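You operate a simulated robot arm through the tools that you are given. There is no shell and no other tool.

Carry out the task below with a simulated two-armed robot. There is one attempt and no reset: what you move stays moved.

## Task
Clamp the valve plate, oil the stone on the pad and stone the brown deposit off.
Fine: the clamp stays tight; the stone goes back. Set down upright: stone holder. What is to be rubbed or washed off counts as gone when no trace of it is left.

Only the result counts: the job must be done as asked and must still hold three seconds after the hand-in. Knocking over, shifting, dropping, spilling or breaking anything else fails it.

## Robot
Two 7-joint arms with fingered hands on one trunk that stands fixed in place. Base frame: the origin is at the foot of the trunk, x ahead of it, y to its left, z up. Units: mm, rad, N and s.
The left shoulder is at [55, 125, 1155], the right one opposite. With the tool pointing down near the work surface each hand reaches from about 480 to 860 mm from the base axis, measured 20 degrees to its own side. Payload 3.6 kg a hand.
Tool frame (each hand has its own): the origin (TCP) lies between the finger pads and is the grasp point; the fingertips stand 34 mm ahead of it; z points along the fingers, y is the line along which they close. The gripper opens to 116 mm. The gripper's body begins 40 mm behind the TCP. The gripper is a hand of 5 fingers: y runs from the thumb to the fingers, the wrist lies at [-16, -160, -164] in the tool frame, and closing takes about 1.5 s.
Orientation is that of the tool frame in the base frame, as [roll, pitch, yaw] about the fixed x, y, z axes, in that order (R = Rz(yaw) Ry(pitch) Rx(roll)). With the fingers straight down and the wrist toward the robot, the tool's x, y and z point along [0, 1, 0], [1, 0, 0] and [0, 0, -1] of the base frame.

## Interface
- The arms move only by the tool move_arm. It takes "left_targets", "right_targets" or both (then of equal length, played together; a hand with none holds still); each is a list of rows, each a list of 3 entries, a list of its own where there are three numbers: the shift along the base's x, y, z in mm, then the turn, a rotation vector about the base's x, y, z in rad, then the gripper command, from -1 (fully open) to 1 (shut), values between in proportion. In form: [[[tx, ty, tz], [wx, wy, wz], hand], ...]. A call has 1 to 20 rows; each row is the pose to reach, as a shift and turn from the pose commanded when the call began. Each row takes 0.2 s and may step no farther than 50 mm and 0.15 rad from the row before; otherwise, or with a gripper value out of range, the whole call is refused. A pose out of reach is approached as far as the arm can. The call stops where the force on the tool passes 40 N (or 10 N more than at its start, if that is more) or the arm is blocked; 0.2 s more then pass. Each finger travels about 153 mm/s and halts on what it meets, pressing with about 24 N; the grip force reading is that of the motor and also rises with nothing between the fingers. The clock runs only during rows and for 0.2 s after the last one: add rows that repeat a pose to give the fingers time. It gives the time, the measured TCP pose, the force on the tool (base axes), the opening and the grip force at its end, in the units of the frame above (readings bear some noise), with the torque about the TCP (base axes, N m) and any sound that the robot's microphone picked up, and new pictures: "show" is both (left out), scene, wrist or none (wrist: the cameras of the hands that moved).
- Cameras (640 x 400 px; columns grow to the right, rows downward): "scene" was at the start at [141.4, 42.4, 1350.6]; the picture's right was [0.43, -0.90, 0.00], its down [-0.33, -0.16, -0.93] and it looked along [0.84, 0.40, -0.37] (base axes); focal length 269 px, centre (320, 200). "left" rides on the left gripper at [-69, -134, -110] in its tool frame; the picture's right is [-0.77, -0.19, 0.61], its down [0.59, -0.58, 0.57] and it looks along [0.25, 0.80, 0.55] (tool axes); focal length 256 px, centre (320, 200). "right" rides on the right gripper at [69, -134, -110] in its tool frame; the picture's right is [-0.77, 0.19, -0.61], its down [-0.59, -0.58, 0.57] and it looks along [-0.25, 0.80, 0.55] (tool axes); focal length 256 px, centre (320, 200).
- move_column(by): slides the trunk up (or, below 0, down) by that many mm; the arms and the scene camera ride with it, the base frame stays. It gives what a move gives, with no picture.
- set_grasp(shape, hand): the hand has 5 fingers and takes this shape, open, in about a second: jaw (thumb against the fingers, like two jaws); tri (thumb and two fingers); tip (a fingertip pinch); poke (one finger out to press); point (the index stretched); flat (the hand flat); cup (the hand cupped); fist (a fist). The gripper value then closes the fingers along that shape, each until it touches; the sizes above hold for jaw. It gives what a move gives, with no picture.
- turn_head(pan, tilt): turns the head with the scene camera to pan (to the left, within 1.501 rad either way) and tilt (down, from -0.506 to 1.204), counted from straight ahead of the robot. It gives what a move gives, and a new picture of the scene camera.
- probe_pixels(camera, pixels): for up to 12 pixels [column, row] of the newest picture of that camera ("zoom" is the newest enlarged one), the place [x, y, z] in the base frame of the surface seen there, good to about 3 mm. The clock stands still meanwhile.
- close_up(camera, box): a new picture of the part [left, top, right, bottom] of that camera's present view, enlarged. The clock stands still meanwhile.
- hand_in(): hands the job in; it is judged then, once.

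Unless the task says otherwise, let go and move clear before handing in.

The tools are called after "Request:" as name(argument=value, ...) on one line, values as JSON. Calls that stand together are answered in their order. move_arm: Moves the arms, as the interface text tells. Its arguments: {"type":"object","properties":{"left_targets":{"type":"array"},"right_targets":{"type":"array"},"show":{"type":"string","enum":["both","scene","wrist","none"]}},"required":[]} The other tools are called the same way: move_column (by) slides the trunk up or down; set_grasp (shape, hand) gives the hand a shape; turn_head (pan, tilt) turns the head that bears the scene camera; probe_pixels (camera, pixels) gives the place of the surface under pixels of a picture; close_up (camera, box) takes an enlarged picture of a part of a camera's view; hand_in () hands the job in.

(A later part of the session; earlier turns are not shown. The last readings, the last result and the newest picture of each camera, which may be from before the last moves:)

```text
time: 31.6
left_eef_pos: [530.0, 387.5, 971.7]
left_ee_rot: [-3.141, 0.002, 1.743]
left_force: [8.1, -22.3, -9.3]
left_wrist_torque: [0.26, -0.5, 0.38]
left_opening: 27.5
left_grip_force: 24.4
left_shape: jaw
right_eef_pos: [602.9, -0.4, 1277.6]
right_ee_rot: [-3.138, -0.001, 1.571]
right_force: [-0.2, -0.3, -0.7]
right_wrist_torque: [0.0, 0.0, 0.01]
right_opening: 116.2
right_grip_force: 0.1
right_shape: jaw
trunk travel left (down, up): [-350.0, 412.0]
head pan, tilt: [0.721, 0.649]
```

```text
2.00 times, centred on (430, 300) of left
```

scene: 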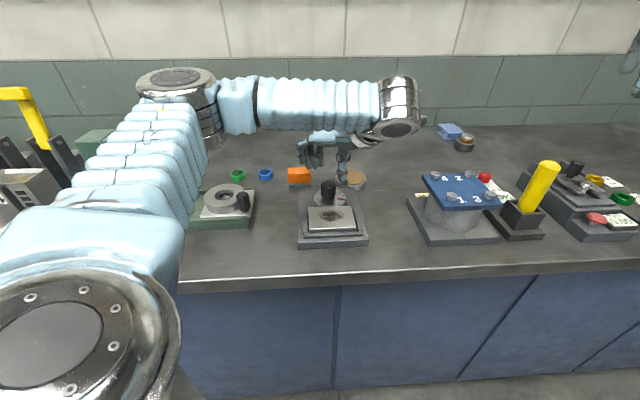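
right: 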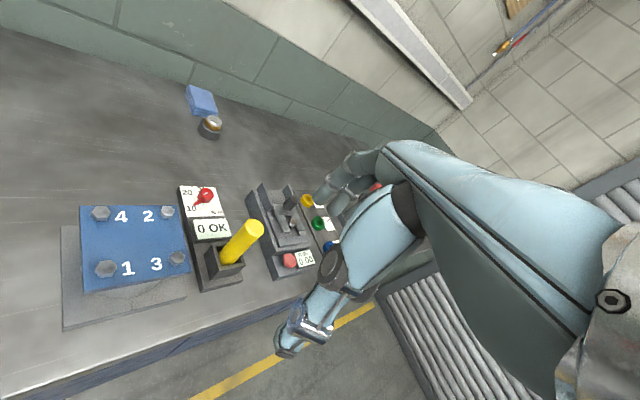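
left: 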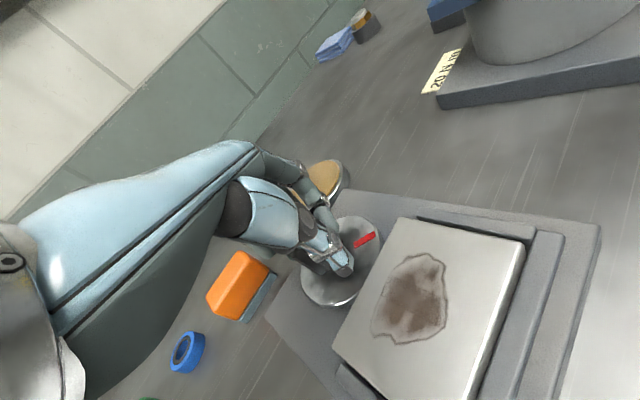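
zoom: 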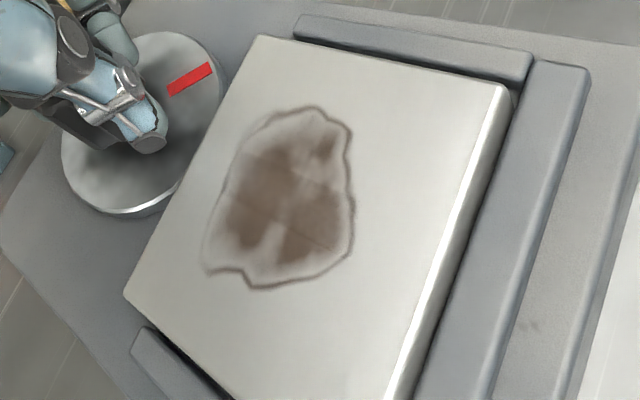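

The call was refused for one row that stepped too far, so nothing moved. I'll repeat it with smaller steps.

Request:
move_arm(left_targets=[[[0, 0, 0], [0, 0, 0], 0.3], [[0, 0, 0], [0, 0, 0], -0.2], [[0, 0, 0], [0, 0, 0], -0.3], [[0, 0, 25], [0, 0, 0], -0.3], [[0, 0, 60], [0, 0, 0], -0.3], [[-10, 0, 90], [0, 0, 0.1], -0.3], [[-20, 0, 115], [0, 0, 0.2], -0.3], [[-20, 0, 115], [0, 0, 0.2], -0.3]])

Request:
close_up(camera="scene", box=[290, 180, 374, 250])

Request:
close_up(camera="left", box=[300, 200, 560, 400])

```text
time: 33.4
left_eef_pos: [508.9, 391.2, 1087.2]
left_ee_rot: [3.141, -0.001, 1.946]
left_force: [0.7, -0.8, -0.3]
left_wrist_torque: [0.03, 0.01, 0.01]
left_opening: 75.1
left_grip_force: 0.2
left_shape: jaw
right_eef_pos: [601.6, 1.1, 1279.7]
right_ee_rot: [-3.139, -0.001, 1.57]
right_force: [0.5, 0.0, 0.0]
right_wrist_torque: [0.01, 0.02, -0.03]
right_opening: 116.2
right_grip_force: 0.2
right_shape: jaw
trunk travel left (down, up): [-350.0, 412.0]
head pan, tilt: [0.721, 0.649]
```

scene: 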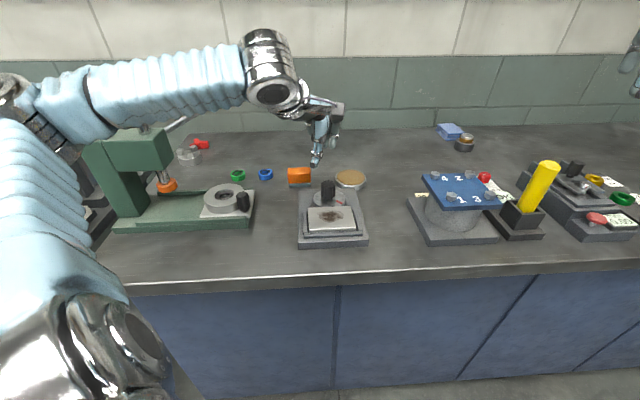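
left: 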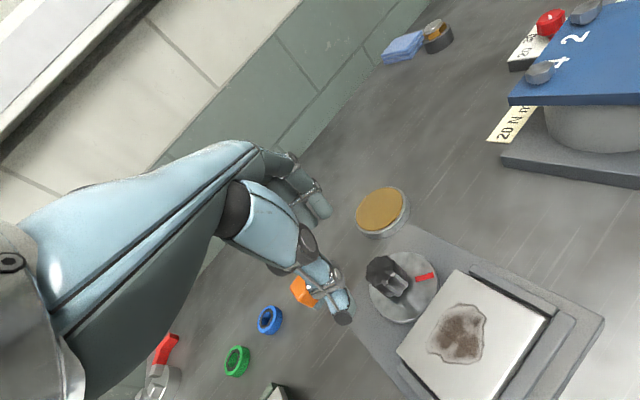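

```text
5.71 times, centred on (332, 215) of scene
```

zoom: 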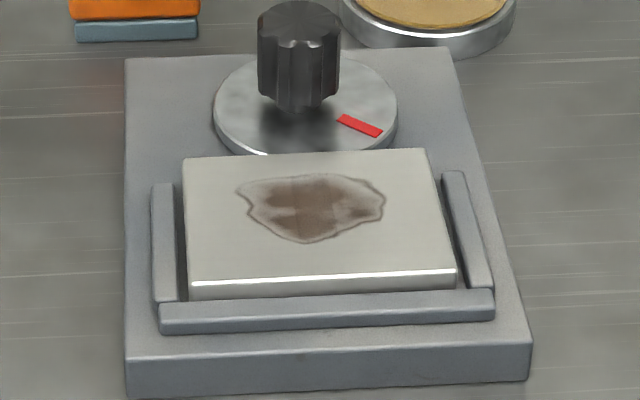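

```text
2.00 times, centred on (430, 300) of left
```

zoom: 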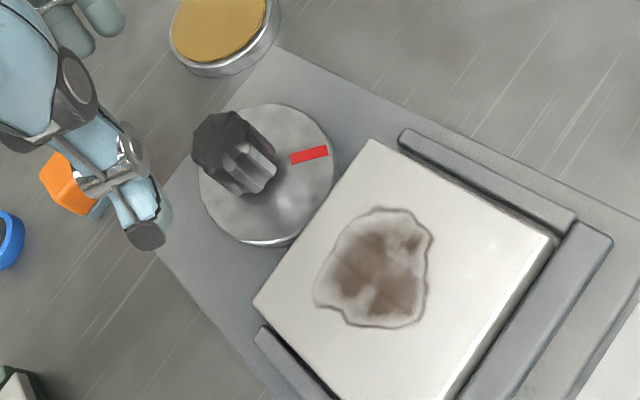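

The cam stayed put after release, with the mark still facing right and the plate against the rail, so the clamp holds. Next is the stone: I'll bring the hand above the holder with the closing line across its short side, and probe the blue ring beside it.

Request:
probe_pixels(camera="scene", pixels=[[266, 171], [259, 175], [272, 175], [299, 170], [290, 170], [310, 170]])

Request:
move_arm(left_targets=[[[12, 31, 0], [0, 0, 0.1], -0.3], [[24, 62, 0], [0, 0, 0.2], -0.3], [[37, 93, -10], [0, 0, 0.3], -0.3], [[49, 124, -27], [0, 0, 0.41], -0.3], [[49, 124, -57], [0, 0, 0.41], -0.3], [[49, 124, -77], [0, 0, 0.41], -0.3], [[49, 124, -77], [0, 0, 0.41], -0.3]])

```text
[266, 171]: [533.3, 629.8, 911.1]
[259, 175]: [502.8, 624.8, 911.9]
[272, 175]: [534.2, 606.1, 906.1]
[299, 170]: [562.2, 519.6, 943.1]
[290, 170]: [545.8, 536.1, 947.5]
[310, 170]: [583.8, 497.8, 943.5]
```

```text
time: 35.0
left_eef_pos: [558.1, 514.5, 1009.7]
left_ee_rot: [-3.139, 0.0, 2.356]
left_force: [0.0, -0.2, 0.4]
left_wrist_torque: [0.0, 0.02, 0.02]
left_opening: 75.2
left_grip_force: 0.0
left_shape: jaw
right_eef_pos: [601.9, 0.0, 1280.0]
right_ee_rot: [-3.14, 0.0, 1.571]
right_force: [-0.3, 0.5, 0.0]
right_wrist_torque: [0.01, 0.0, 0.0]
right_opening: 116.0
right_grip_force: 0.0
right_shape: jaw
trunk travel left (down, up): [-350.0, 412.0]
head pan, tilt: [0.721, 0.649]
```

scene: 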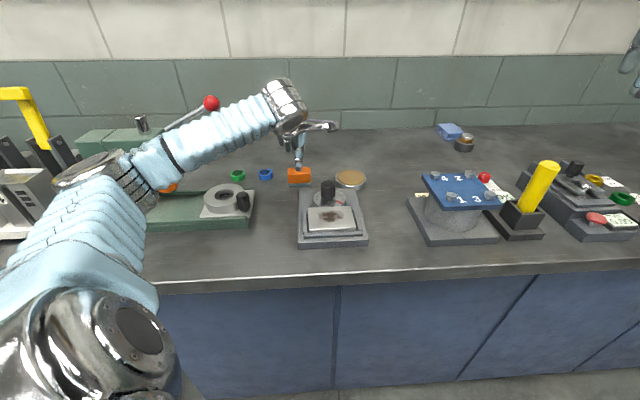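
left: 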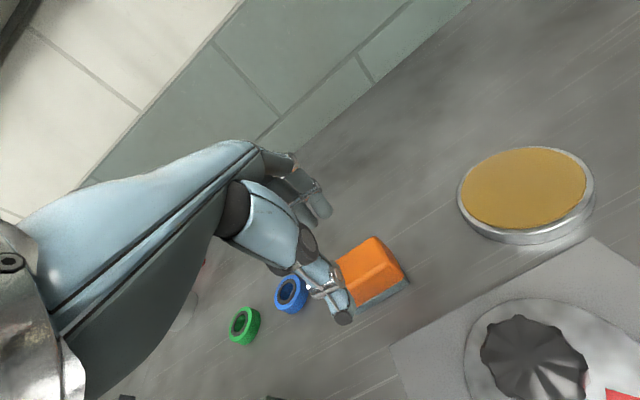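

The hand is above the holder, seen at (372,268) in the left picture. I'll probe its top corners for the exact centre before lowering.

Request:
close_up(camera="left", box=[300, 210, 460, 330])

Request:
probe_pixels(camera="left", pixels=[[341, 260], [370, 240], [388, 254], [356, 278], [404, 270], [360, 295], [368, 257], [408, 285], [359, 308], [396, 255]])

```text
3.33 times, centred on (380, 270) of left
```

zoom: 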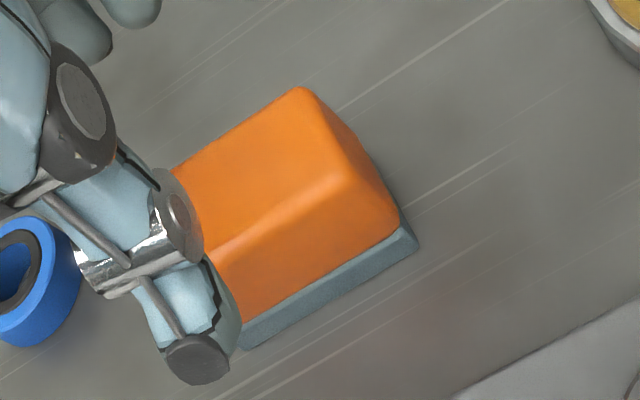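

```text
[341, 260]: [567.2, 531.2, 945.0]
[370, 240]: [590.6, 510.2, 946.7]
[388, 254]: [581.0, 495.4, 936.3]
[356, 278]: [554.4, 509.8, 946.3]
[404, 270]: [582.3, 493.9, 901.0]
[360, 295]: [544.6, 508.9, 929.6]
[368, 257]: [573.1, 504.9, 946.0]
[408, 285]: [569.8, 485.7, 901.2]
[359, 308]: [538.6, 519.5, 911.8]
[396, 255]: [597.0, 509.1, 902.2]
```

The holder centre comes out at about (562,519.5). With the roughly 6 mm grip offset, the TCP is already where it should be. I'll lower to z≈943 and close.

Request:
move_arm(left_targets=[[[0, 0, -20], [0, 0, 0], -0.3], [[0, 0, -40], [0, 0, 0], -0.3], [[0, 0, -55], [0, 0, 0], -0.3], [[0, 0, -67], [0, 0, 0], -0.3], [[0, 0, -67], [0, 0, 0], -0.3]])

Request:
close_up(camera="scene", box=[260, 140, 340, 200])

```text
time: 36.3
left_eef_pos: [560.8, 516.4, 953.1]
left_ee_rot: [3.122, 0.009, 2.357]
left_force: [-2.7, -1.1, 12.3]
left_wrist_torque: [-0.62, 0.57, -0.06]
left_opening: 78.0
left_grip_force: 0.2
left_shape: jaw
right_eef_pos: [601.9, 1.6, 1279.4]
right_ee_rot: [-3.139, 0.002, 1.572]
right_force: [-1.3, 0.1, -0.7]
right_wrist_torque: [-0.02, 0.01, 0.0]
right_opening: 115.9
right_grip_force: 0.0
right_shape: jaw
trunk travel left (down, up): [-350.0, 412.0]
head pan, tilt: [0.721, 0.649]
stopped in row 5 (left hand): the force on the tool passed its limit at 41 N (the readings are from after the stop); the commanded pose is now the measured one
```

scene: 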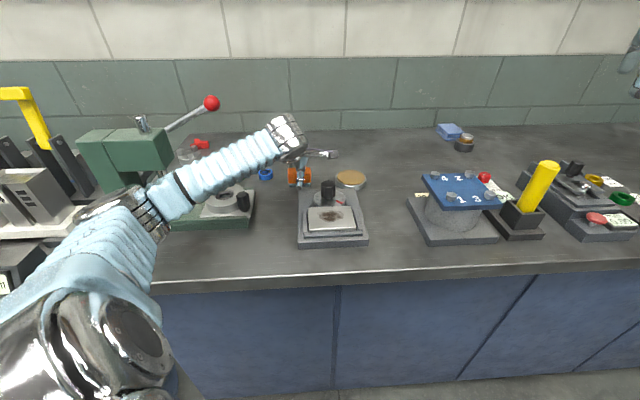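
left: 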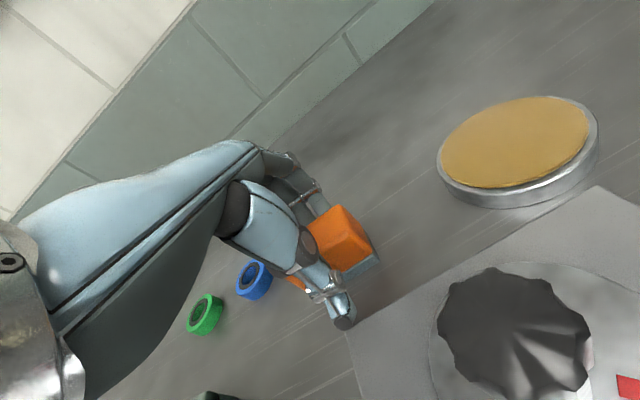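

```text
6.67 times, centred on (300, 170) of scene
```

zoom: 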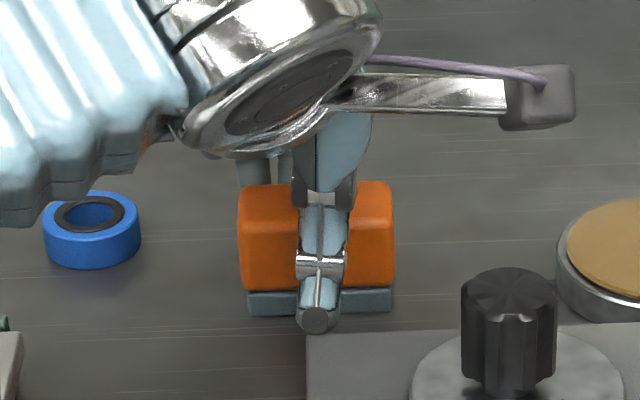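

The descent stopped at 41 N near z=953, so something touched. I'll probe the thumb tip at zoom (317,320), the holder and the base edge to find out what.

Request:
probe_pixels(camera="zoom", pixels=[[317, 320], [317, 305], [317, 268], [310, 336], [265, 302], [375, 300], [252, 190], [385, 188], [270, 250], [380, 250], [265, 175], [330, 150]])

Request:
close_up(camera="left", box=[220, 150, 420, 340])

```text
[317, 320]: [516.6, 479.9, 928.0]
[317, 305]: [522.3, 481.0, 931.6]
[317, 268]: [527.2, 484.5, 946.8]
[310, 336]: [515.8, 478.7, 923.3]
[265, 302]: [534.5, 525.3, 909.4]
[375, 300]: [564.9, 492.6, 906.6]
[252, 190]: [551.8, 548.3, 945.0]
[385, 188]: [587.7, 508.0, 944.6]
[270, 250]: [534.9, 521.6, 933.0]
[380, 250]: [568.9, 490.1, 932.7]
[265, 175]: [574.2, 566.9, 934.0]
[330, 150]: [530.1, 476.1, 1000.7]
```

```text
2.11 times, centred on (320, 245) of left
```

zoom: 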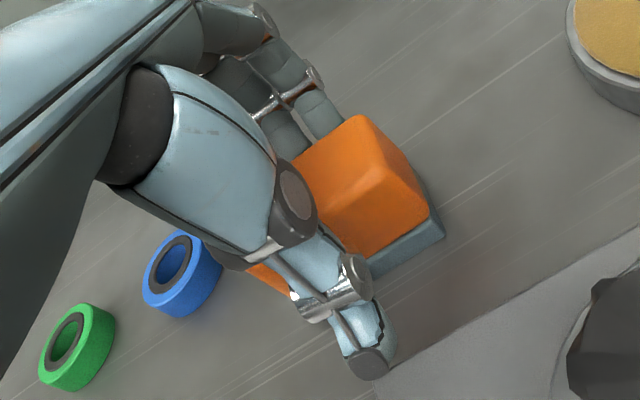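

The thumb tip at about (517,480,925) landed on the fixture base's back edge, because the hand was open too wide. I'll raise, straighten the small tilt, narrow the opening to about 52 mm, and look before lowering again.

Request:
move_arm(left_targets=[[[0, 0, 12], [0, 0.01, 0], -0.3], [[-0.8, 1, 27], [-0.0075, 0.0203, 0], -0.3], [[-0.8, 1, 27], [-0.0075, 0.0203, 0], 0.1], [[-0.8, 1, 27], [-0.0075, 0.0203, 0], 0.1], [[-0.8, 1, 27], [-0.0075, 0.0203, 0], 0.1]])

Request:
close_up(camera="scene", box=[260, 140, 340, 200])

Request:
close_up(camera="left", box=[220, 150, 420, 340])

```text
time: 37.5
left_eef_pos: [558.1, 518.7, 976.6]
left_ee_rot: [-3.137, -0.003, 2.356]
left_force: [0.1, 0.2, 0.4]
left_wrist_torque: [0.01, 0.02, 0.01]
left_opening: 52.4
left_grip_force: 0.0
left_shape: jaw
right_eef_pos: [601.3, 1.4, 1279.8]
right_ee_rot: [-3.141, -0.001, 1.57]
right_force: [-0.8, 0.0, 0.4]
right_wrist_torque: [0.0, 0.0, -0.02]
right_opening: 115.8
right_grip_force: 0.0
right_shape: jaw
trunk travel left (down, up): [-350.0, 412.0]
head pan, tilt: [0.721, 0.649]
```

scene: 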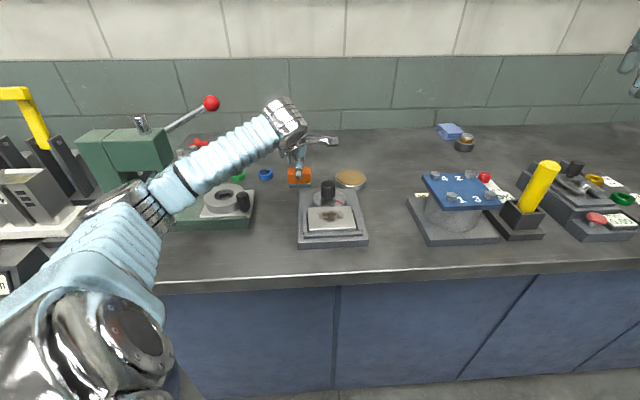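
left: 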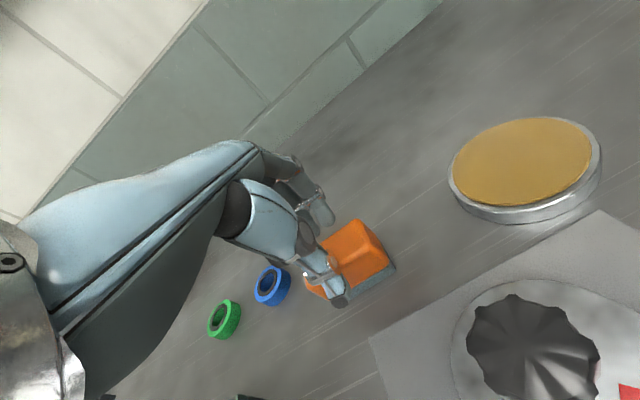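

```text
6.67 times, centred on (300, 170) of scene
```

zoom: 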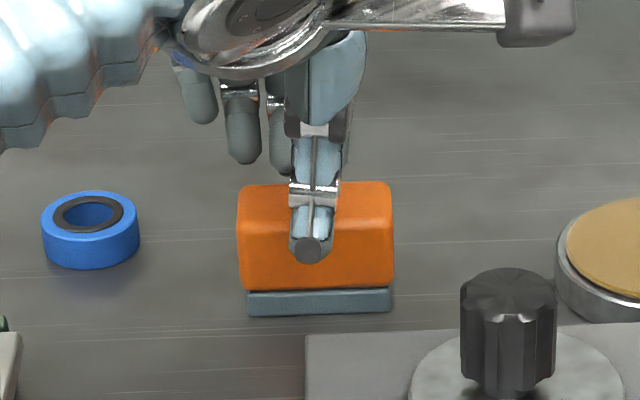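

```text
2.11 times, centred on (320, 245) of left
```

zoom: 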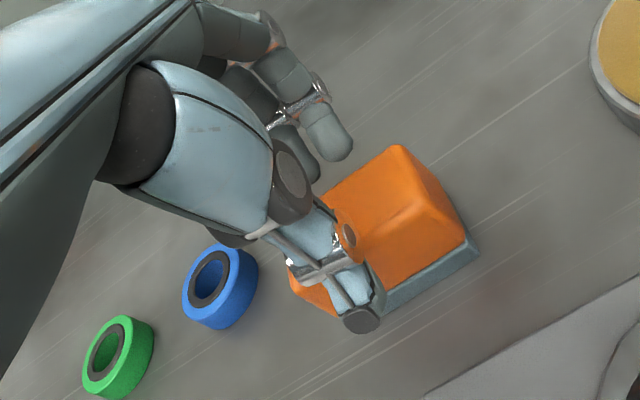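

The stone hasn't moved and the hand sits symmetrically along its length. I'll probe the thumb tip and fingertips against the holder sides to check clearances.

Request:
probe_pixels(camera="zoom", pixels=[[361, 318], [370, 290], [335, 145], [318, 120], [308, 165], [395, 152], [345, 185], [420, 210], [465, 240], [375, 300]])

Request:
probe_pixels(camera="scene", pixels=[[306.5, 176.5], [306.5, 171], [306.5, 166], [296.5, 163], [290, 157], [303, 164]])

```text
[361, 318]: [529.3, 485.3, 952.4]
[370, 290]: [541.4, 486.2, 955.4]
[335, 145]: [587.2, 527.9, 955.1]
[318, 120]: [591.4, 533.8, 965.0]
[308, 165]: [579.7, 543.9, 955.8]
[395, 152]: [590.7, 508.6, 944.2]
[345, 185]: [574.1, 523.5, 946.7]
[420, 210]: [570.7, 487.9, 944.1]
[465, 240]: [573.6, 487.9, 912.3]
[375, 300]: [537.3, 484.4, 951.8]
```

```text
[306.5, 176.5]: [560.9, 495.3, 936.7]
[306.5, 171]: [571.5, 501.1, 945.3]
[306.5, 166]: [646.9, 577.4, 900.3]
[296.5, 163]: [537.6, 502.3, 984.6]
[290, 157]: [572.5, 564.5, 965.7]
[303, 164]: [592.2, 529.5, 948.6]
```

At this opening the thumb is about 13 mm and the fingers about 10 mm clear of the holder sides, and the thumb clears the base by about 19 mm. I'll lower to z≈944 and close gently.

Request:
move_arm(left_targets=[[[0, 0, -10], [0, 0, 0], 0.1], [[0, 0, -20], [0, 0, 0], 0.1], [[0, 0, -32], [0, 0, 0], 0.1], [[0, 0, -32], [0, 0, 0], 0.1], [[0, 0, -32], [0, 0, 0], 0.25], [[0, 0, -32], [0, 0, 0], 0.35], [[0, 0, -32], [0, 0, 0], 0.45], [[0, 0, -32], [0, 0, 0], 0.55], [[0, 0, -32], [0, 0, 0], 0.65]])

Request:
close_up(camera="scene", box=[260, 140, 340, 200])

Request:
close_up(camera="left", box=[220, 150, 420, 340])

```text
time: 39.5
left_eef_pos: [558.6, 517.5, 946.5]
left_ee_rot: [-3.136, -0.002, 2.355]
left_force: [0.8, 1.3, 2.8]
left_wrist_torque: [0.08, -0.12, 0.0]
left_opening: 32.3
left_grip_force: 24.2
left_shape: jaw
right_eef_pos: [601.1, 1.4, 1280.4]
right_ee_rot: [-3.139, 0.001, 1.569]
right_force: [-0.3, 0.2, -0.8]
right_wrist_torque: [0.02, -0.02, 0.0]
right_opening: 115.8
right_grip_force: 0.0
right_shape: jaw
trunk travel left (down, up): [-350.0, 412.0]
head pan, tilt: [0.721, 0.649]
```

scene: 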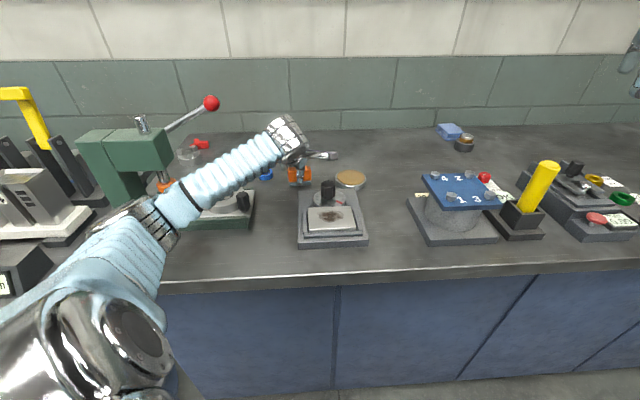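
left: 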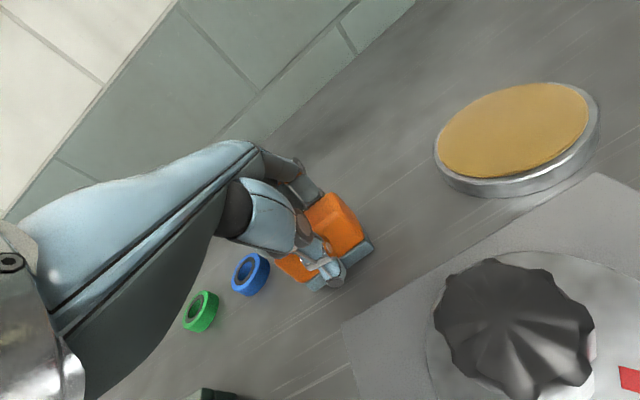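

```text
6.67 times, centred on (300, 170) of scene
```

zoom: 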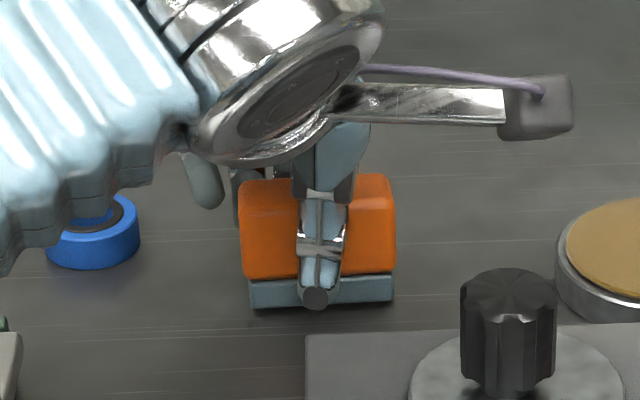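

```text
2.11 times, centred on (320, 245) of left
```

zoom: 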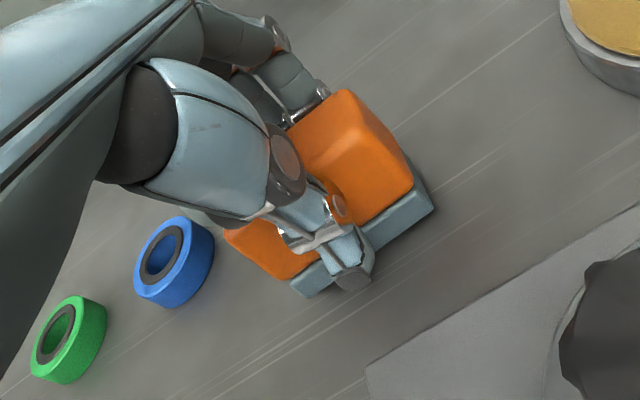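

The holder is gripped at 32 mm with the full 24 N. I'll tighten fully and lift straight up 60 mm, then inspect the stone.

Request:
move_arm(left_targets=[[[0, 0, 0], [0, 0, 0], 1], [[0, 0, 0], [0, 0, 0], 1], [[0, 0, 15], [0, 0, 0], 1], [[0, 0, 35], [0, 0, 0], 1], [[0, 0, 60], [0, 0, 0], 1], [[0, 0, 60], [0, 0, 0], 1]])

Request:
close_up(camera="scene", box=[260, 120, 340, 190])

Request:
close_up(camera="left", box=[220, 150, 420, 340])

```text
time: 40.9
left_eef_pos: [560.1, 517.2, 1004.6]
left_ee_rot: [-3.133, -0.004, 2.357]
left_force: [0.2, -0.4, -1.8]
left_wrist_torque: [0.0, 0.02, 0.01]
left_opening: 32.1
left_grip_force: 23.8
left_shape: jaw
right_eef_pos: [602.4, 3.1, 1279.0]
right_ee_rot: [-3.139, -0.001, 1.569]
right_force: [0.0, 0.1, 0.0]
right_wrist_torque: [0.0, -0.01, 0.02]
right_opening: 115.8
right_grip_force: 0.0
right_shape: jaw
trunk travel left (down, up): [-350.0, 412.0]
head pan, tilt: [0.721, 0.649]
```

scene: 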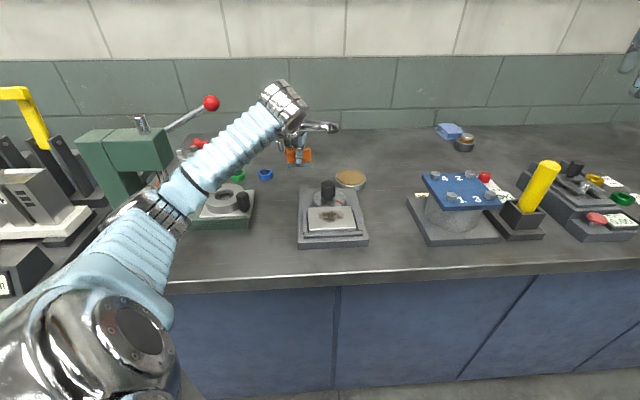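
left: 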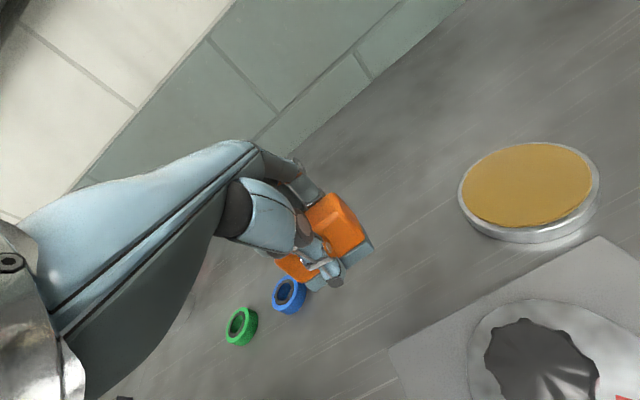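

```text
5.71 times, centred on (300, 155) of scene
```

zoom: 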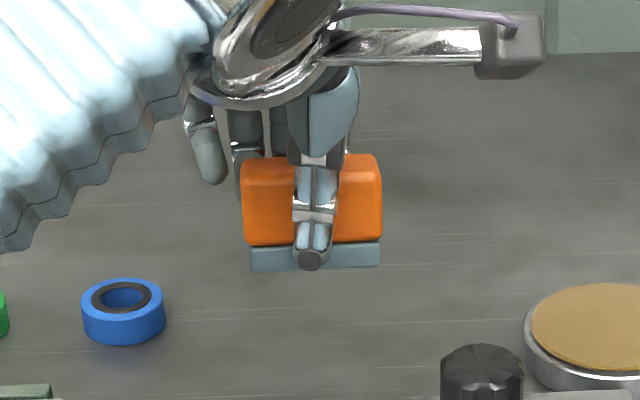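

```text
2.11 times, centred on (320, 245) of left
```

zoom: 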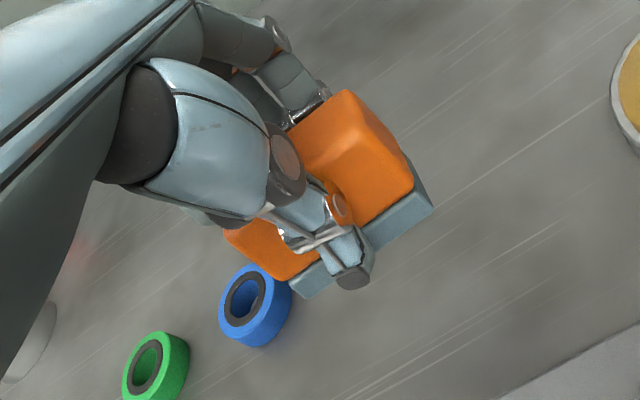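

The holder is lifted cleanly and looks level. I'll probe its lower edges to learn exactly where the stone sits relative to the TCP.

Request:
probe_pixels(camera="scene", pixels=[[289, 166], [289, 164.5], [309.5, 165], [309.5, 163.5], [290, 150.5], [308, 150], [288.8, 158], [309.5, 158]])

Request:
probe_pixels(camera="left", pixels=[[372, 247], [318, 289], [365, 245], [345, 198], [362, 232], [352, 238], [368, 236]])

```text
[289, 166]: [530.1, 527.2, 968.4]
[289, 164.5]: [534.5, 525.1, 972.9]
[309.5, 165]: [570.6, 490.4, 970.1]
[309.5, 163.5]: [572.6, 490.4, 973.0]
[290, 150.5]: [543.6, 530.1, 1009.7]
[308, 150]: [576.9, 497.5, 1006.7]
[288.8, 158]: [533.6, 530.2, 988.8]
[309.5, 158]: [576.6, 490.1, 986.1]
```

```text
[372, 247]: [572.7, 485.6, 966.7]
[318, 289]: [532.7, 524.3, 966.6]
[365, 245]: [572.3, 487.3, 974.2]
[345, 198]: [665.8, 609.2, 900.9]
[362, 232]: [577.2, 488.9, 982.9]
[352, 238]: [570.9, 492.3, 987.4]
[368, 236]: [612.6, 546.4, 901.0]
```

The probes suggest the stone's lower edge is about 40 mm below the TCP and its front face may lean slightly, with the bottom toward the robot. I'll enlarge both views further to judge the tilt.

Request:
close_up(camera="scene", box=[280, 143, 320, 170])

Request:
close_up(camera="left", box=[270, 180, 390, 300])

Request:
close_up(camera="right", box=[0, 0, 320, 200])

```text
14.81 times, centred on (300, 156) of scene
```

zoom: 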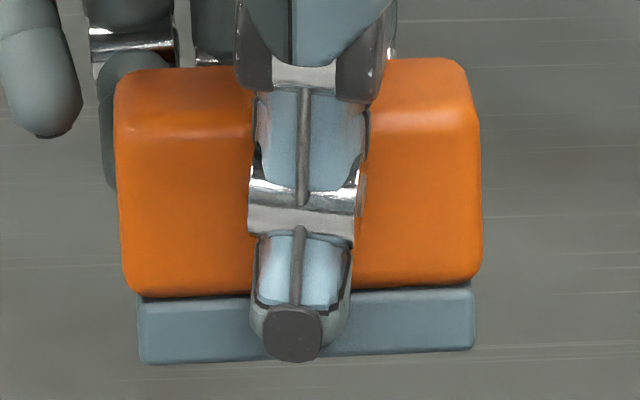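

```text
3.33 times, centred on (330, 240) of left
```

zoom: 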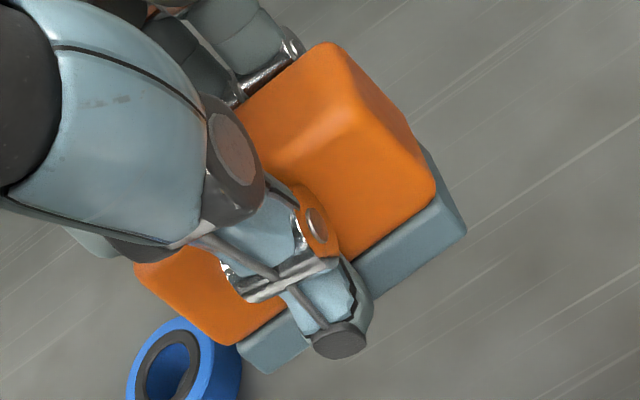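

```text
2.00 times, centred on (160, 100) of right
```

zoom: 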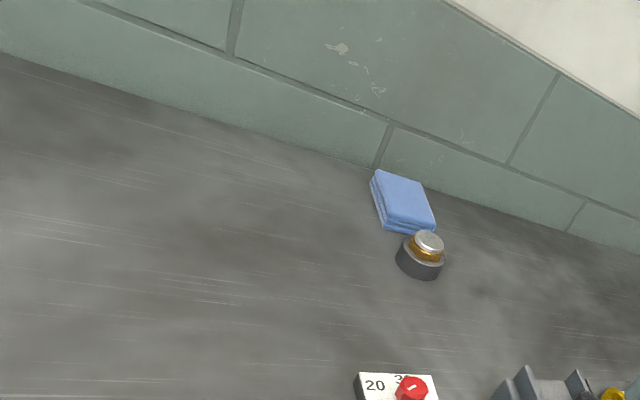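

The extra front face visible suggests the stone leans about 0.1–0.15 rad, back edge lower. I'll probe the right end face of the grey stone and the holder to measure that.

Request:
probe_pixels(camera="left", pixels=[[372.3, 247.5], [370.5, 243], [367, 236.5], [364, 230], [362, 226.5], [361.5, 236], [354, 239], [340, 260], [333, 193], [340, 195], [345, 207], [320, 205]])

Request:
probe_pixels(camera="scene", pixels=[[290, 165.8], [290, 163.8], [290, 161], [290, 156], [290, 152], [289.5, 148.5], [308.5, 164.8], [308.5, 163], [308.5, 160], [308.5, 155], [308.5, 151], [307.5, 147.8]])

```text
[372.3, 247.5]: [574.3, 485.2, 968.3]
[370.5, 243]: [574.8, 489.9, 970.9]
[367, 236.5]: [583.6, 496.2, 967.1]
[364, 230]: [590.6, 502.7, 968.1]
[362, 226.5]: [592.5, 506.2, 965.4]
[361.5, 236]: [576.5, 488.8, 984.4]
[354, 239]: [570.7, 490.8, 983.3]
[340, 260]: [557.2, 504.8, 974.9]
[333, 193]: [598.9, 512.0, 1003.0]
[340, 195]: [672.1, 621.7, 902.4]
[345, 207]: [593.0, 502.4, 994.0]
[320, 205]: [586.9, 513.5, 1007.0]
```

```text
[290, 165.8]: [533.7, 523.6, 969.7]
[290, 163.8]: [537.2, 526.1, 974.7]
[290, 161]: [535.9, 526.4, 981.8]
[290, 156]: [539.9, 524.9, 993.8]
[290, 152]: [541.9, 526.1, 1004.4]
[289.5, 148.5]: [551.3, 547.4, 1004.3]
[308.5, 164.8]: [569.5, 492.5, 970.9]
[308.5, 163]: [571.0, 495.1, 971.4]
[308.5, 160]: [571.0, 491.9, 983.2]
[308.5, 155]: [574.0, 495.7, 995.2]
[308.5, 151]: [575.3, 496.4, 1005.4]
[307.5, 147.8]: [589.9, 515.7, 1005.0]
```

The front face leans about 0.12 rad and the stone's bottom is about 39 mm below the TCP. I'll rotate the hand by 0.12 rad about the stone's long axis to level it and carry it above the oil pad, staying high.

Request:
move_arm(left_targets=[[[0, 0, 5], [0.04, -0.04, 0], 1], [[0, 0, 10], [0.085, -0.085, 0], 1], [[24, -26, 10], [0.085, -0.085, 0], 1], [[48, -52, 10], [0.085, -0.085, 0], 1], [[72, -78, 10], [0.085, -0.085, 0], 1], [[95, -105, 10], [0.085, -0.085, 0], 1], [[95, -105, 10], [0.085, -0.085, 0], 1]])

Request:
close_up(camera="scene", box=[320, 130, 390, 195])

Request:
close_up(camera="left", box=[260, 170, 420, 300])

```text
time: 42.5
left_eef_pos: [652.1, 414.3, 1014.4]
left_ee_rot: [3.029, -0.005, 2.359]
left_force: [0.2, 0.3, -2.8]
left_wrist_torque: [-0.02, 0.0, -0.01]
left_opening: 31.9
left_grip_force: 24.5
left_shape: jaw
right_eef_pos: [601.5, 5.1, 1278.9]
right_ee_rot: [-3.14, 0.003, 1.572]
right_force: [0.3, 0.5, 0.0]
right_wrist_torque: [-0.04, -0.03, 0.0]
right_opening: 115.9
right_grip_force: 0.0
right_shape: jaw
trunk travel left (down, up): [-350.0, 412.0]
head pan, tilt: [0.721, 0.649]
```

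scene: 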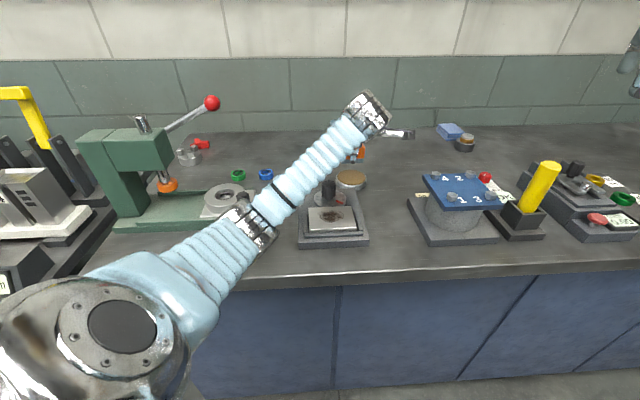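
left: 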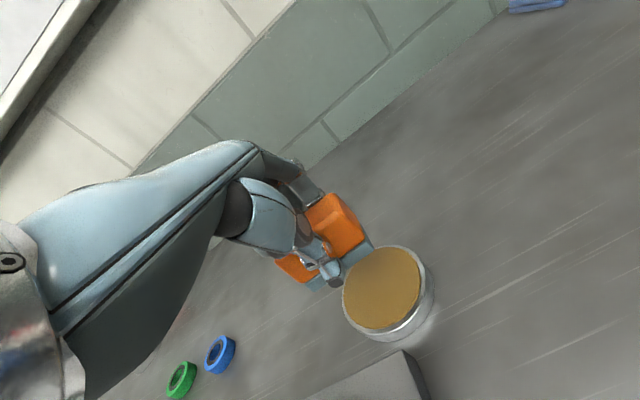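

```text
6.15 times, centred on (355, 162) of scene
```

zoom: 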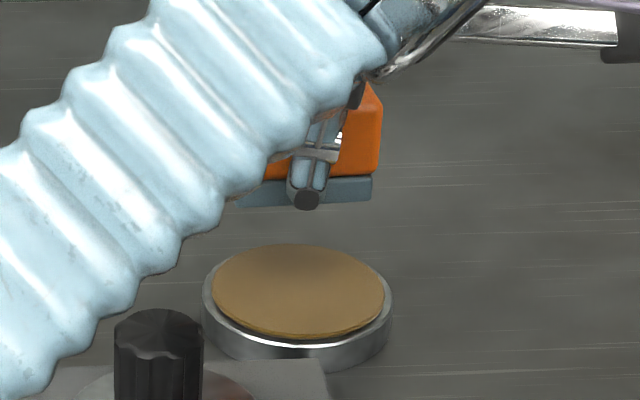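

```text
3.08 times, centred on (340, 235) of left
```

zoom: 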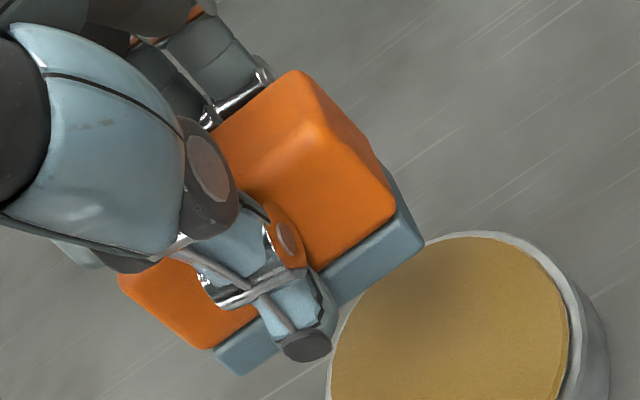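

The stone now looks level over the pad. Before lowering, I'll probe the forearm at (250,225), (290,195) and (340,150) to make sure it keeps clear of the knob, and probe the pad surface and stone edges.

Request:
probe_pixels(camera="scene", pixels=[[250, 225], [290, 195], [310, 175], [340, 150], [270, 240], [350, 180], [338, 178], [364, 178], [352, 190], [368, 163], [414, 163]])

Request:
probe_pixels(camera="zoom", pixels=[[418, 245], [380, 280], [220, 355], [420, 222], [392, 178], [405, 215], [390, 200], [378, 160], [330, 215], [300, 75], [305, 345], [450, 290]])

```text
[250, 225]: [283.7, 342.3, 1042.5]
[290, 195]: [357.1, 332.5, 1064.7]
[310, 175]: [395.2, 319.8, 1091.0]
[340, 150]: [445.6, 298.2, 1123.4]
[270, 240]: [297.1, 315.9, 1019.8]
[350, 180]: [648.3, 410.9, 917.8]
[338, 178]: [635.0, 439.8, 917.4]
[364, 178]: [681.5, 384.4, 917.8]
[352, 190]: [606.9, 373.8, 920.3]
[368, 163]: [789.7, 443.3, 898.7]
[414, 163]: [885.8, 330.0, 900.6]
```

```text
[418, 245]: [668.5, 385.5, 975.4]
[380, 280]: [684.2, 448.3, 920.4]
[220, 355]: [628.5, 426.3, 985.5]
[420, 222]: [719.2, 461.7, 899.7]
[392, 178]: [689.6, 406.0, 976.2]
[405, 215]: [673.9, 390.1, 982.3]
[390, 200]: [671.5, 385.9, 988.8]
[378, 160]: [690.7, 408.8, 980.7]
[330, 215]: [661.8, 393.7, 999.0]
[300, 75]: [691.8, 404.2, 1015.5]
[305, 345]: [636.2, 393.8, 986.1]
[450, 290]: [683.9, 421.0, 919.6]
```

The forearm stays above z≈1040 near the fixture, so lowering is clear. The stone centre is about (658,416) and the pad centre about (664,416). I'll lower toward the pad to just above contact.

Request:
move_arm(left_targets=[[[4, 1, -20], [0, 0, 0], 1], [[4, 1, -40], [0, 0, 0], 1], [[4, 1, -50], [0, 0, 0], 1], [[4, 1, -54], [0, 0, 0], 1], [[4, 1, -56], [0, 0, 0], 1], [[4, 1, -58], [0, 0, 0], 1]])

Request:
close_up(camera="left", box=[260, 170, 420, 300])

```text
time: 43.9
left_eef_pos: [657.9, 413.5, 961.2]
left_ee_rot: [3.02, 0.0, 2.355]
left_force: [1.4, 0.2, 16.5]
left_wrist_torque: [0.34, -0.31, 0.02]
left_opening: 32.1
left_grip_force: 24.1
left_shape: jaw
right_eef_pos: [599.7, 0.2, 1280.9]
right_ee_rot: [3.141, -0.002, 1.57]
right_force: [0.2, -0.6, 0.4]
right_wrist_torque: [-0.01, -0.03, 0.0]
right_opening: 115.7
right_grip_force: 0.1
right_shape: jaw
trunk travel left (down, up): [-350.0, 412.0]
head pan, tilt: [0.721, 0.649]
```

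scene: 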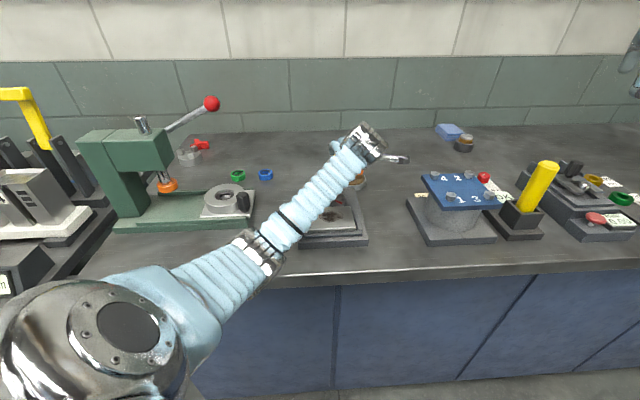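
left: 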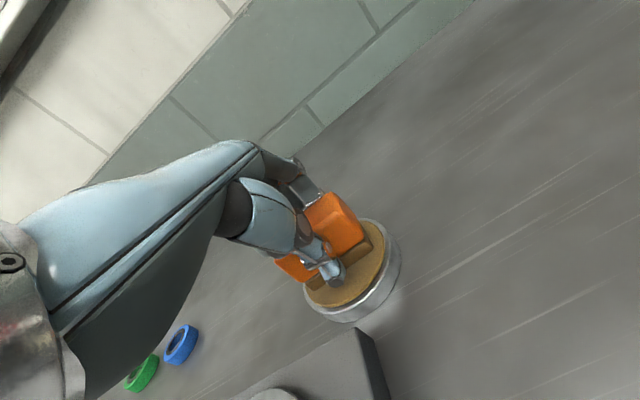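

```text
3.08 times, centred on (340, 235) of left
```

zoom: 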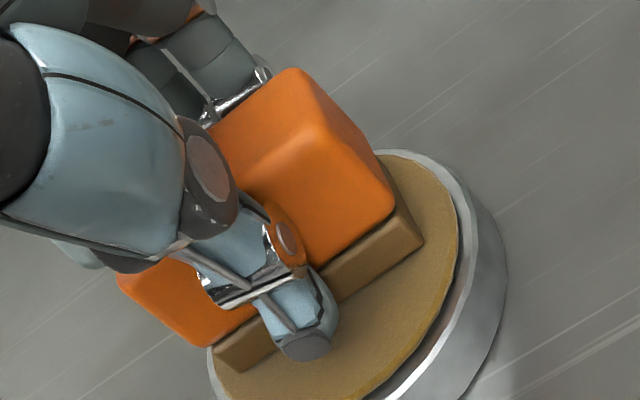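

The stone's grey face has turned oily brown on the pad under 16 N. The torque suggests its back edge carries the load, so I'll rotate slightly more about the long axis to bring it flat.

Request:
move_arm(left_targets=[[[0, 0, 1], [0.025, -0.025, 0], 1], [[0, 0, 1], [0.05, -0.05, 0], 1], [[0, 0, 1], [0.05, -0.05, 0], 1]], show="none")

```text
time: 44.7
left_eef_pos: [657.5, 412.2, 960.4]
left_ee_rot: [2.952, -0.002, 2.355]
left_force: [-1.4, -3.9, 15.1]
left_wrist_torque: [-0.03, -0.05, 0.0]
left_opening: 32.1
left_grip_force: 24.2
left_shape: jaw
right_eef_pos: [600.3, -0.7, 1281.1]
right_ee_rot: [3.14, -0.002, 1.572]
right_force: [-0.3, -0.6, -0.3]
right_wrist_torque: [0.0, -0.02, 0.04]
right_opening: 116.1
right_grip_force: 0.0
right_shape: jaw
trunk travel left (down, up): [-350.0, 412.0]
head pan, tilt: [0.721, 0.649]
```

The torque is now nearly zero under 15 N, so the stone is flat on the pad. I'll hold briefly, lift straight up, and check the stone's colour and the pad's place.

Request:
move_arm(left_targets=[[[0, 0, 0], [0, 0, 0], 1], [[0, 0, 0], [0, 0, 0], 1], [[0, 0, 10], [0, 0, 0], 1], [[0, 0, 30], [0, 0, 0], 1], [[0, 0, 60], [0, 0, 0], 1], [[0, 0, 60], [0, 0, 0], 1]])

Request:
close_up(camera="left", box=[260, 170, 440, 320])

```text
time: 46.1
left_eef_pos: [658.6, 414.4, 1017.9]
left_ee_rot: [2.958, -0.004, 2.357]
left_force: [-0.2, 0.7, -2.7]
left_wrist_torque: [-0.02, -0.01, 0.01]
left_opening: 32.0
left_grip_force: 24.5
left_shape: jaw
right_eef_pos: [602.5, 1.7, 1278.8]
right_ee_rot: [-3.138, 0.001, 1.571]
right_force: [0.1, 0.5, 0.3]
right_wrist_torque: [0.02, 0.01, -0.03]
right_opening: 116.1
right_grip_force: 0.1
right_shape: jaw
trunk travel left (down, up): [-350.0, 412.0]
head pan, tilt: [0.721, 0.649]
```

scene: 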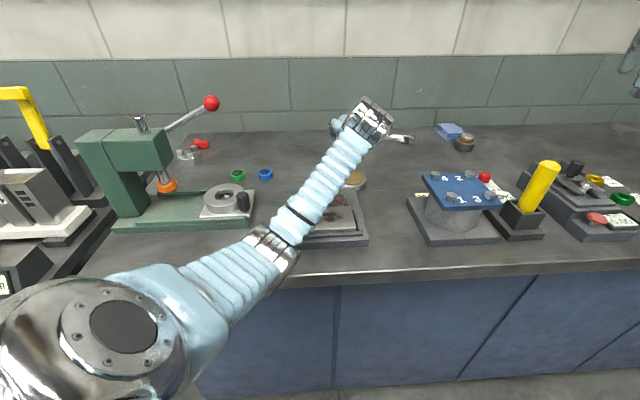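
left: 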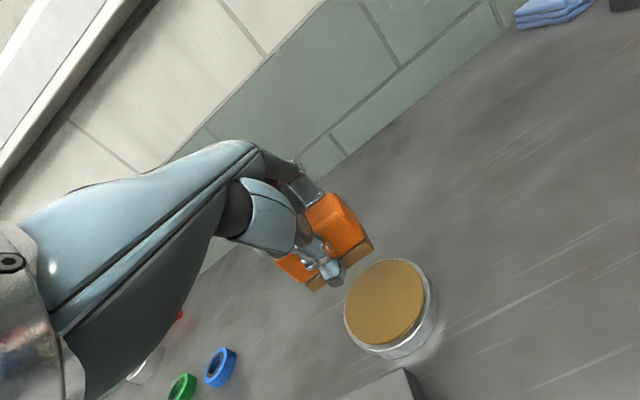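

```text
2.67 times, centred on (350, 245) of left
```

zoom: 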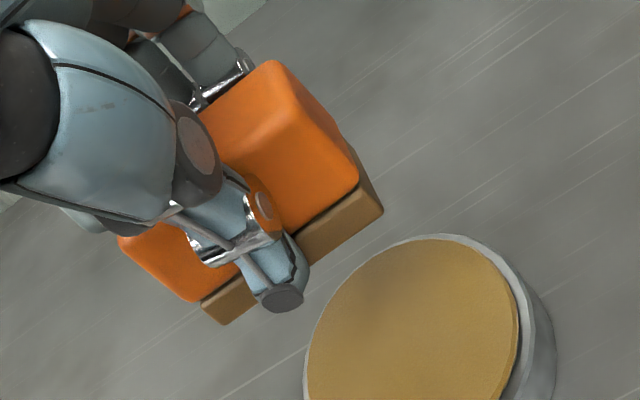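

The stone stays oily brown and the pad hasn't shifted. I'll probe the stone's lower corners for its offset from the TCP, and the plate and deposit again.

Request:
probe_pixels(camera="zoom", pixels=[[380, 210], [225, 320], [372, 190], [355, 158], [210, 305], [330, 240]])

Request:
close_up(camera="scene", box=[290, 180, 374, 250])

```text
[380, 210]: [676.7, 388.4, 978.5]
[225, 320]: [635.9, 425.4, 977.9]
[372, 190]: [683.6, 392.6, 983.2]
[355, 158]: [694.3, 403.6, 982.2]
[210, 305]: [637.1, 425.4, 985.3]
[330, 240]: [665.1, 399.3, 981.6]
```

```text
5.71 times, centred on (332, 215) of scene
```

zoom: 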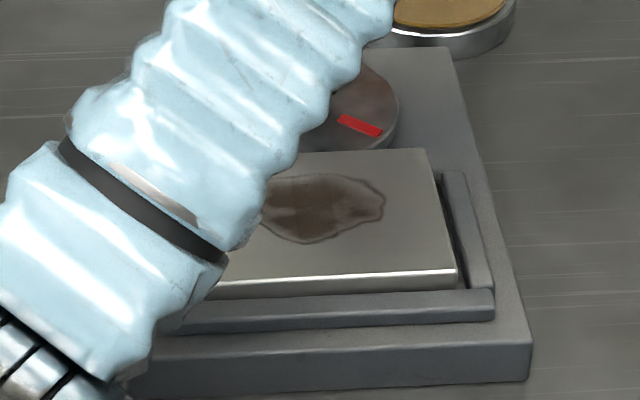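

The stone centre is about (+8,+3) mm from the TCP with its face about 41 mm below. The deposit is centred near (479,339). I'll raise clear of the knob, carry the stone over the deposit, and lower partway.

Request:
move_arm(left_targets=[[[0, 0, 35], [0, 0, 0], 1], [[-36, -15, 35], [0, 0, 0], 1], [[-72, -30, 35], [0, 0, 0], 1], [[-108, -45, 35], [0, 0, 0], 1], [[-144, -60, 35], [0, 0, 0], 1], [[-180, -75, 35], [0, 0, 0], 1], [[-188, -79, 10], [0, 0, 0], 1], [[-188, -79, -15], [0, 0, 0], 1], [[-188, -79, -15], [0, 0, 0], 1]])

Request:
close_up(camera="left", box=[260, 170, 500, 370])

Request:
close_up(camera="scene", box=[290, 150, 380, 250])

```text
time: 48.1
left_eef_pos: [470.3, 334.7, 1004.2]
left_ee_rot: [2.955, -0.002, 2.356]
left_force: [0.7, 0.4, -2.7]
left_wrist_torque: [-0.03, 0.04, -0.04]
left_opening: 32.0
left_grip_force: 24.4
left_shape: jaw
right_eef_pos: [602.3, 2.8, 1279.6]
right_ee_rot: [-3.141, 0.0, 1.571]
right_force: [-0.3, -0.4, 0.5]
right_wrist_torque: [0.01, 0.0, 0.03]
right_opening: 115.8
right_grip_force: 0.1
right_shape: jaw
trunk travel left (down, up): [-350.0, 412.0]
head pan, tilt: [0.721, 0.649]
```

scene: 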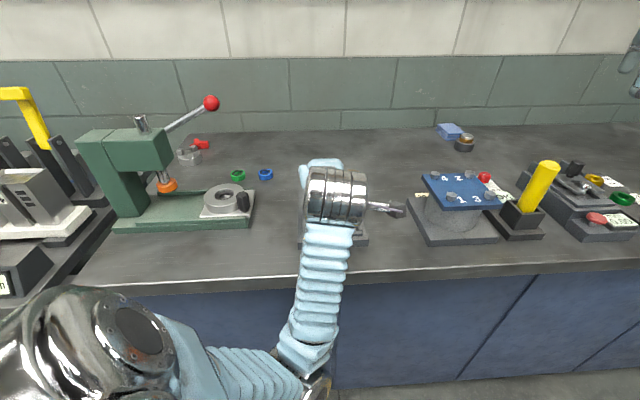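
left: 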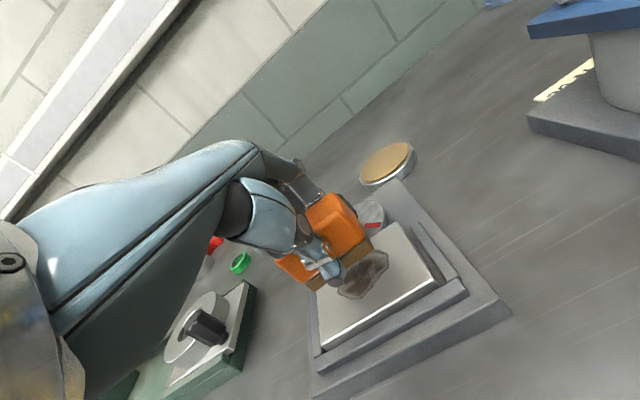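

```text
2.00 times, centred on (380, 270) of left
```

zoom: 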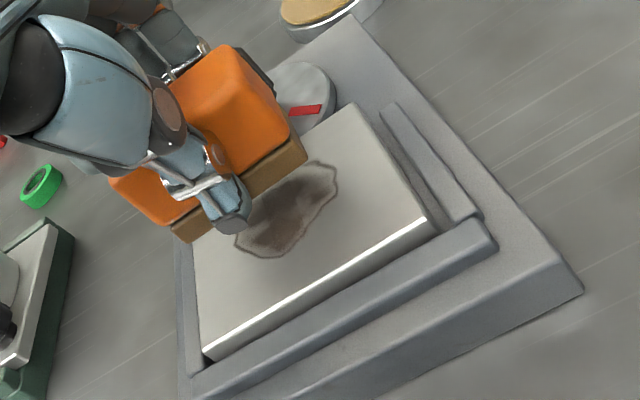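

```text
4.00 times, centred on (335, 200) of scene
```

zoom: 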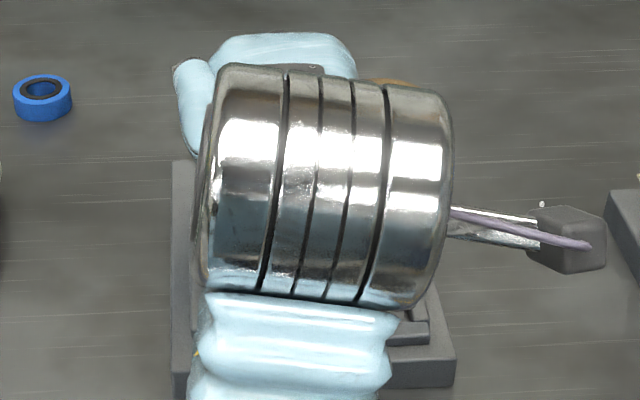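

The stone hangs over the deposit, as the left picture shows. I'll lower it onto the plate in small steps until it carries a light force.

Request:
move_arm(left_targets=[[[0, 0, -10], [0, 0, 0], 1], [[0, 0, -18], [0, 0, 0], 1], [[0, 0, -21], [0, 0, 0], 1], [[0, 0, -23], [0, 0, 0], 1], [[0, 0, -25], [0, 0, 0], 1], [[0, 0, -25], [0, 0, 0], 1]], show="wrist")

```text
time: 49.5
left_eef_pos: [469.8, 335.0, 978.8]
left_ee_rot: [2.957, -0.004, 2.358]
left_force: [0.3, 0.2, -0.9]
left_wrist_torque: [0.04, -0.02, -0.01]
left_opening: 32.0
left_grip_force: 24.8
left_shape: jaw
right_eef_pos: [602.3, 0.9, 1279.6]
right_ee_rot: [-3.139, -0.001, 1.572]
right_force: [-0.8, 0.2, -0.2]
right_wrist_torque: [-0.02, -0.01, -0.01]
right_opening: 116.1
right_grip_force: 0.1
right_shape: jaw
trunk travel left (down, up): [-350.0, 412.0]
head pan, tilt: [0.721, 0.649]
```

left: 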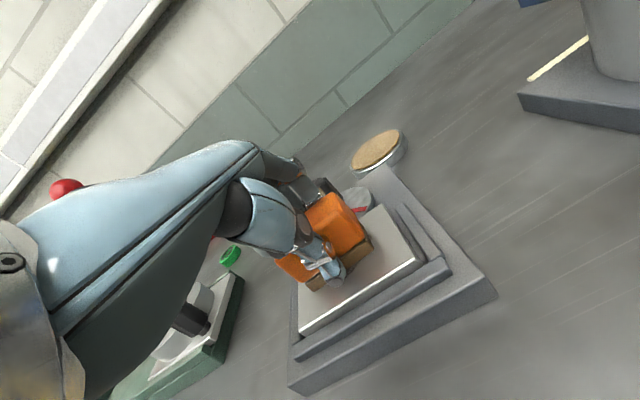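

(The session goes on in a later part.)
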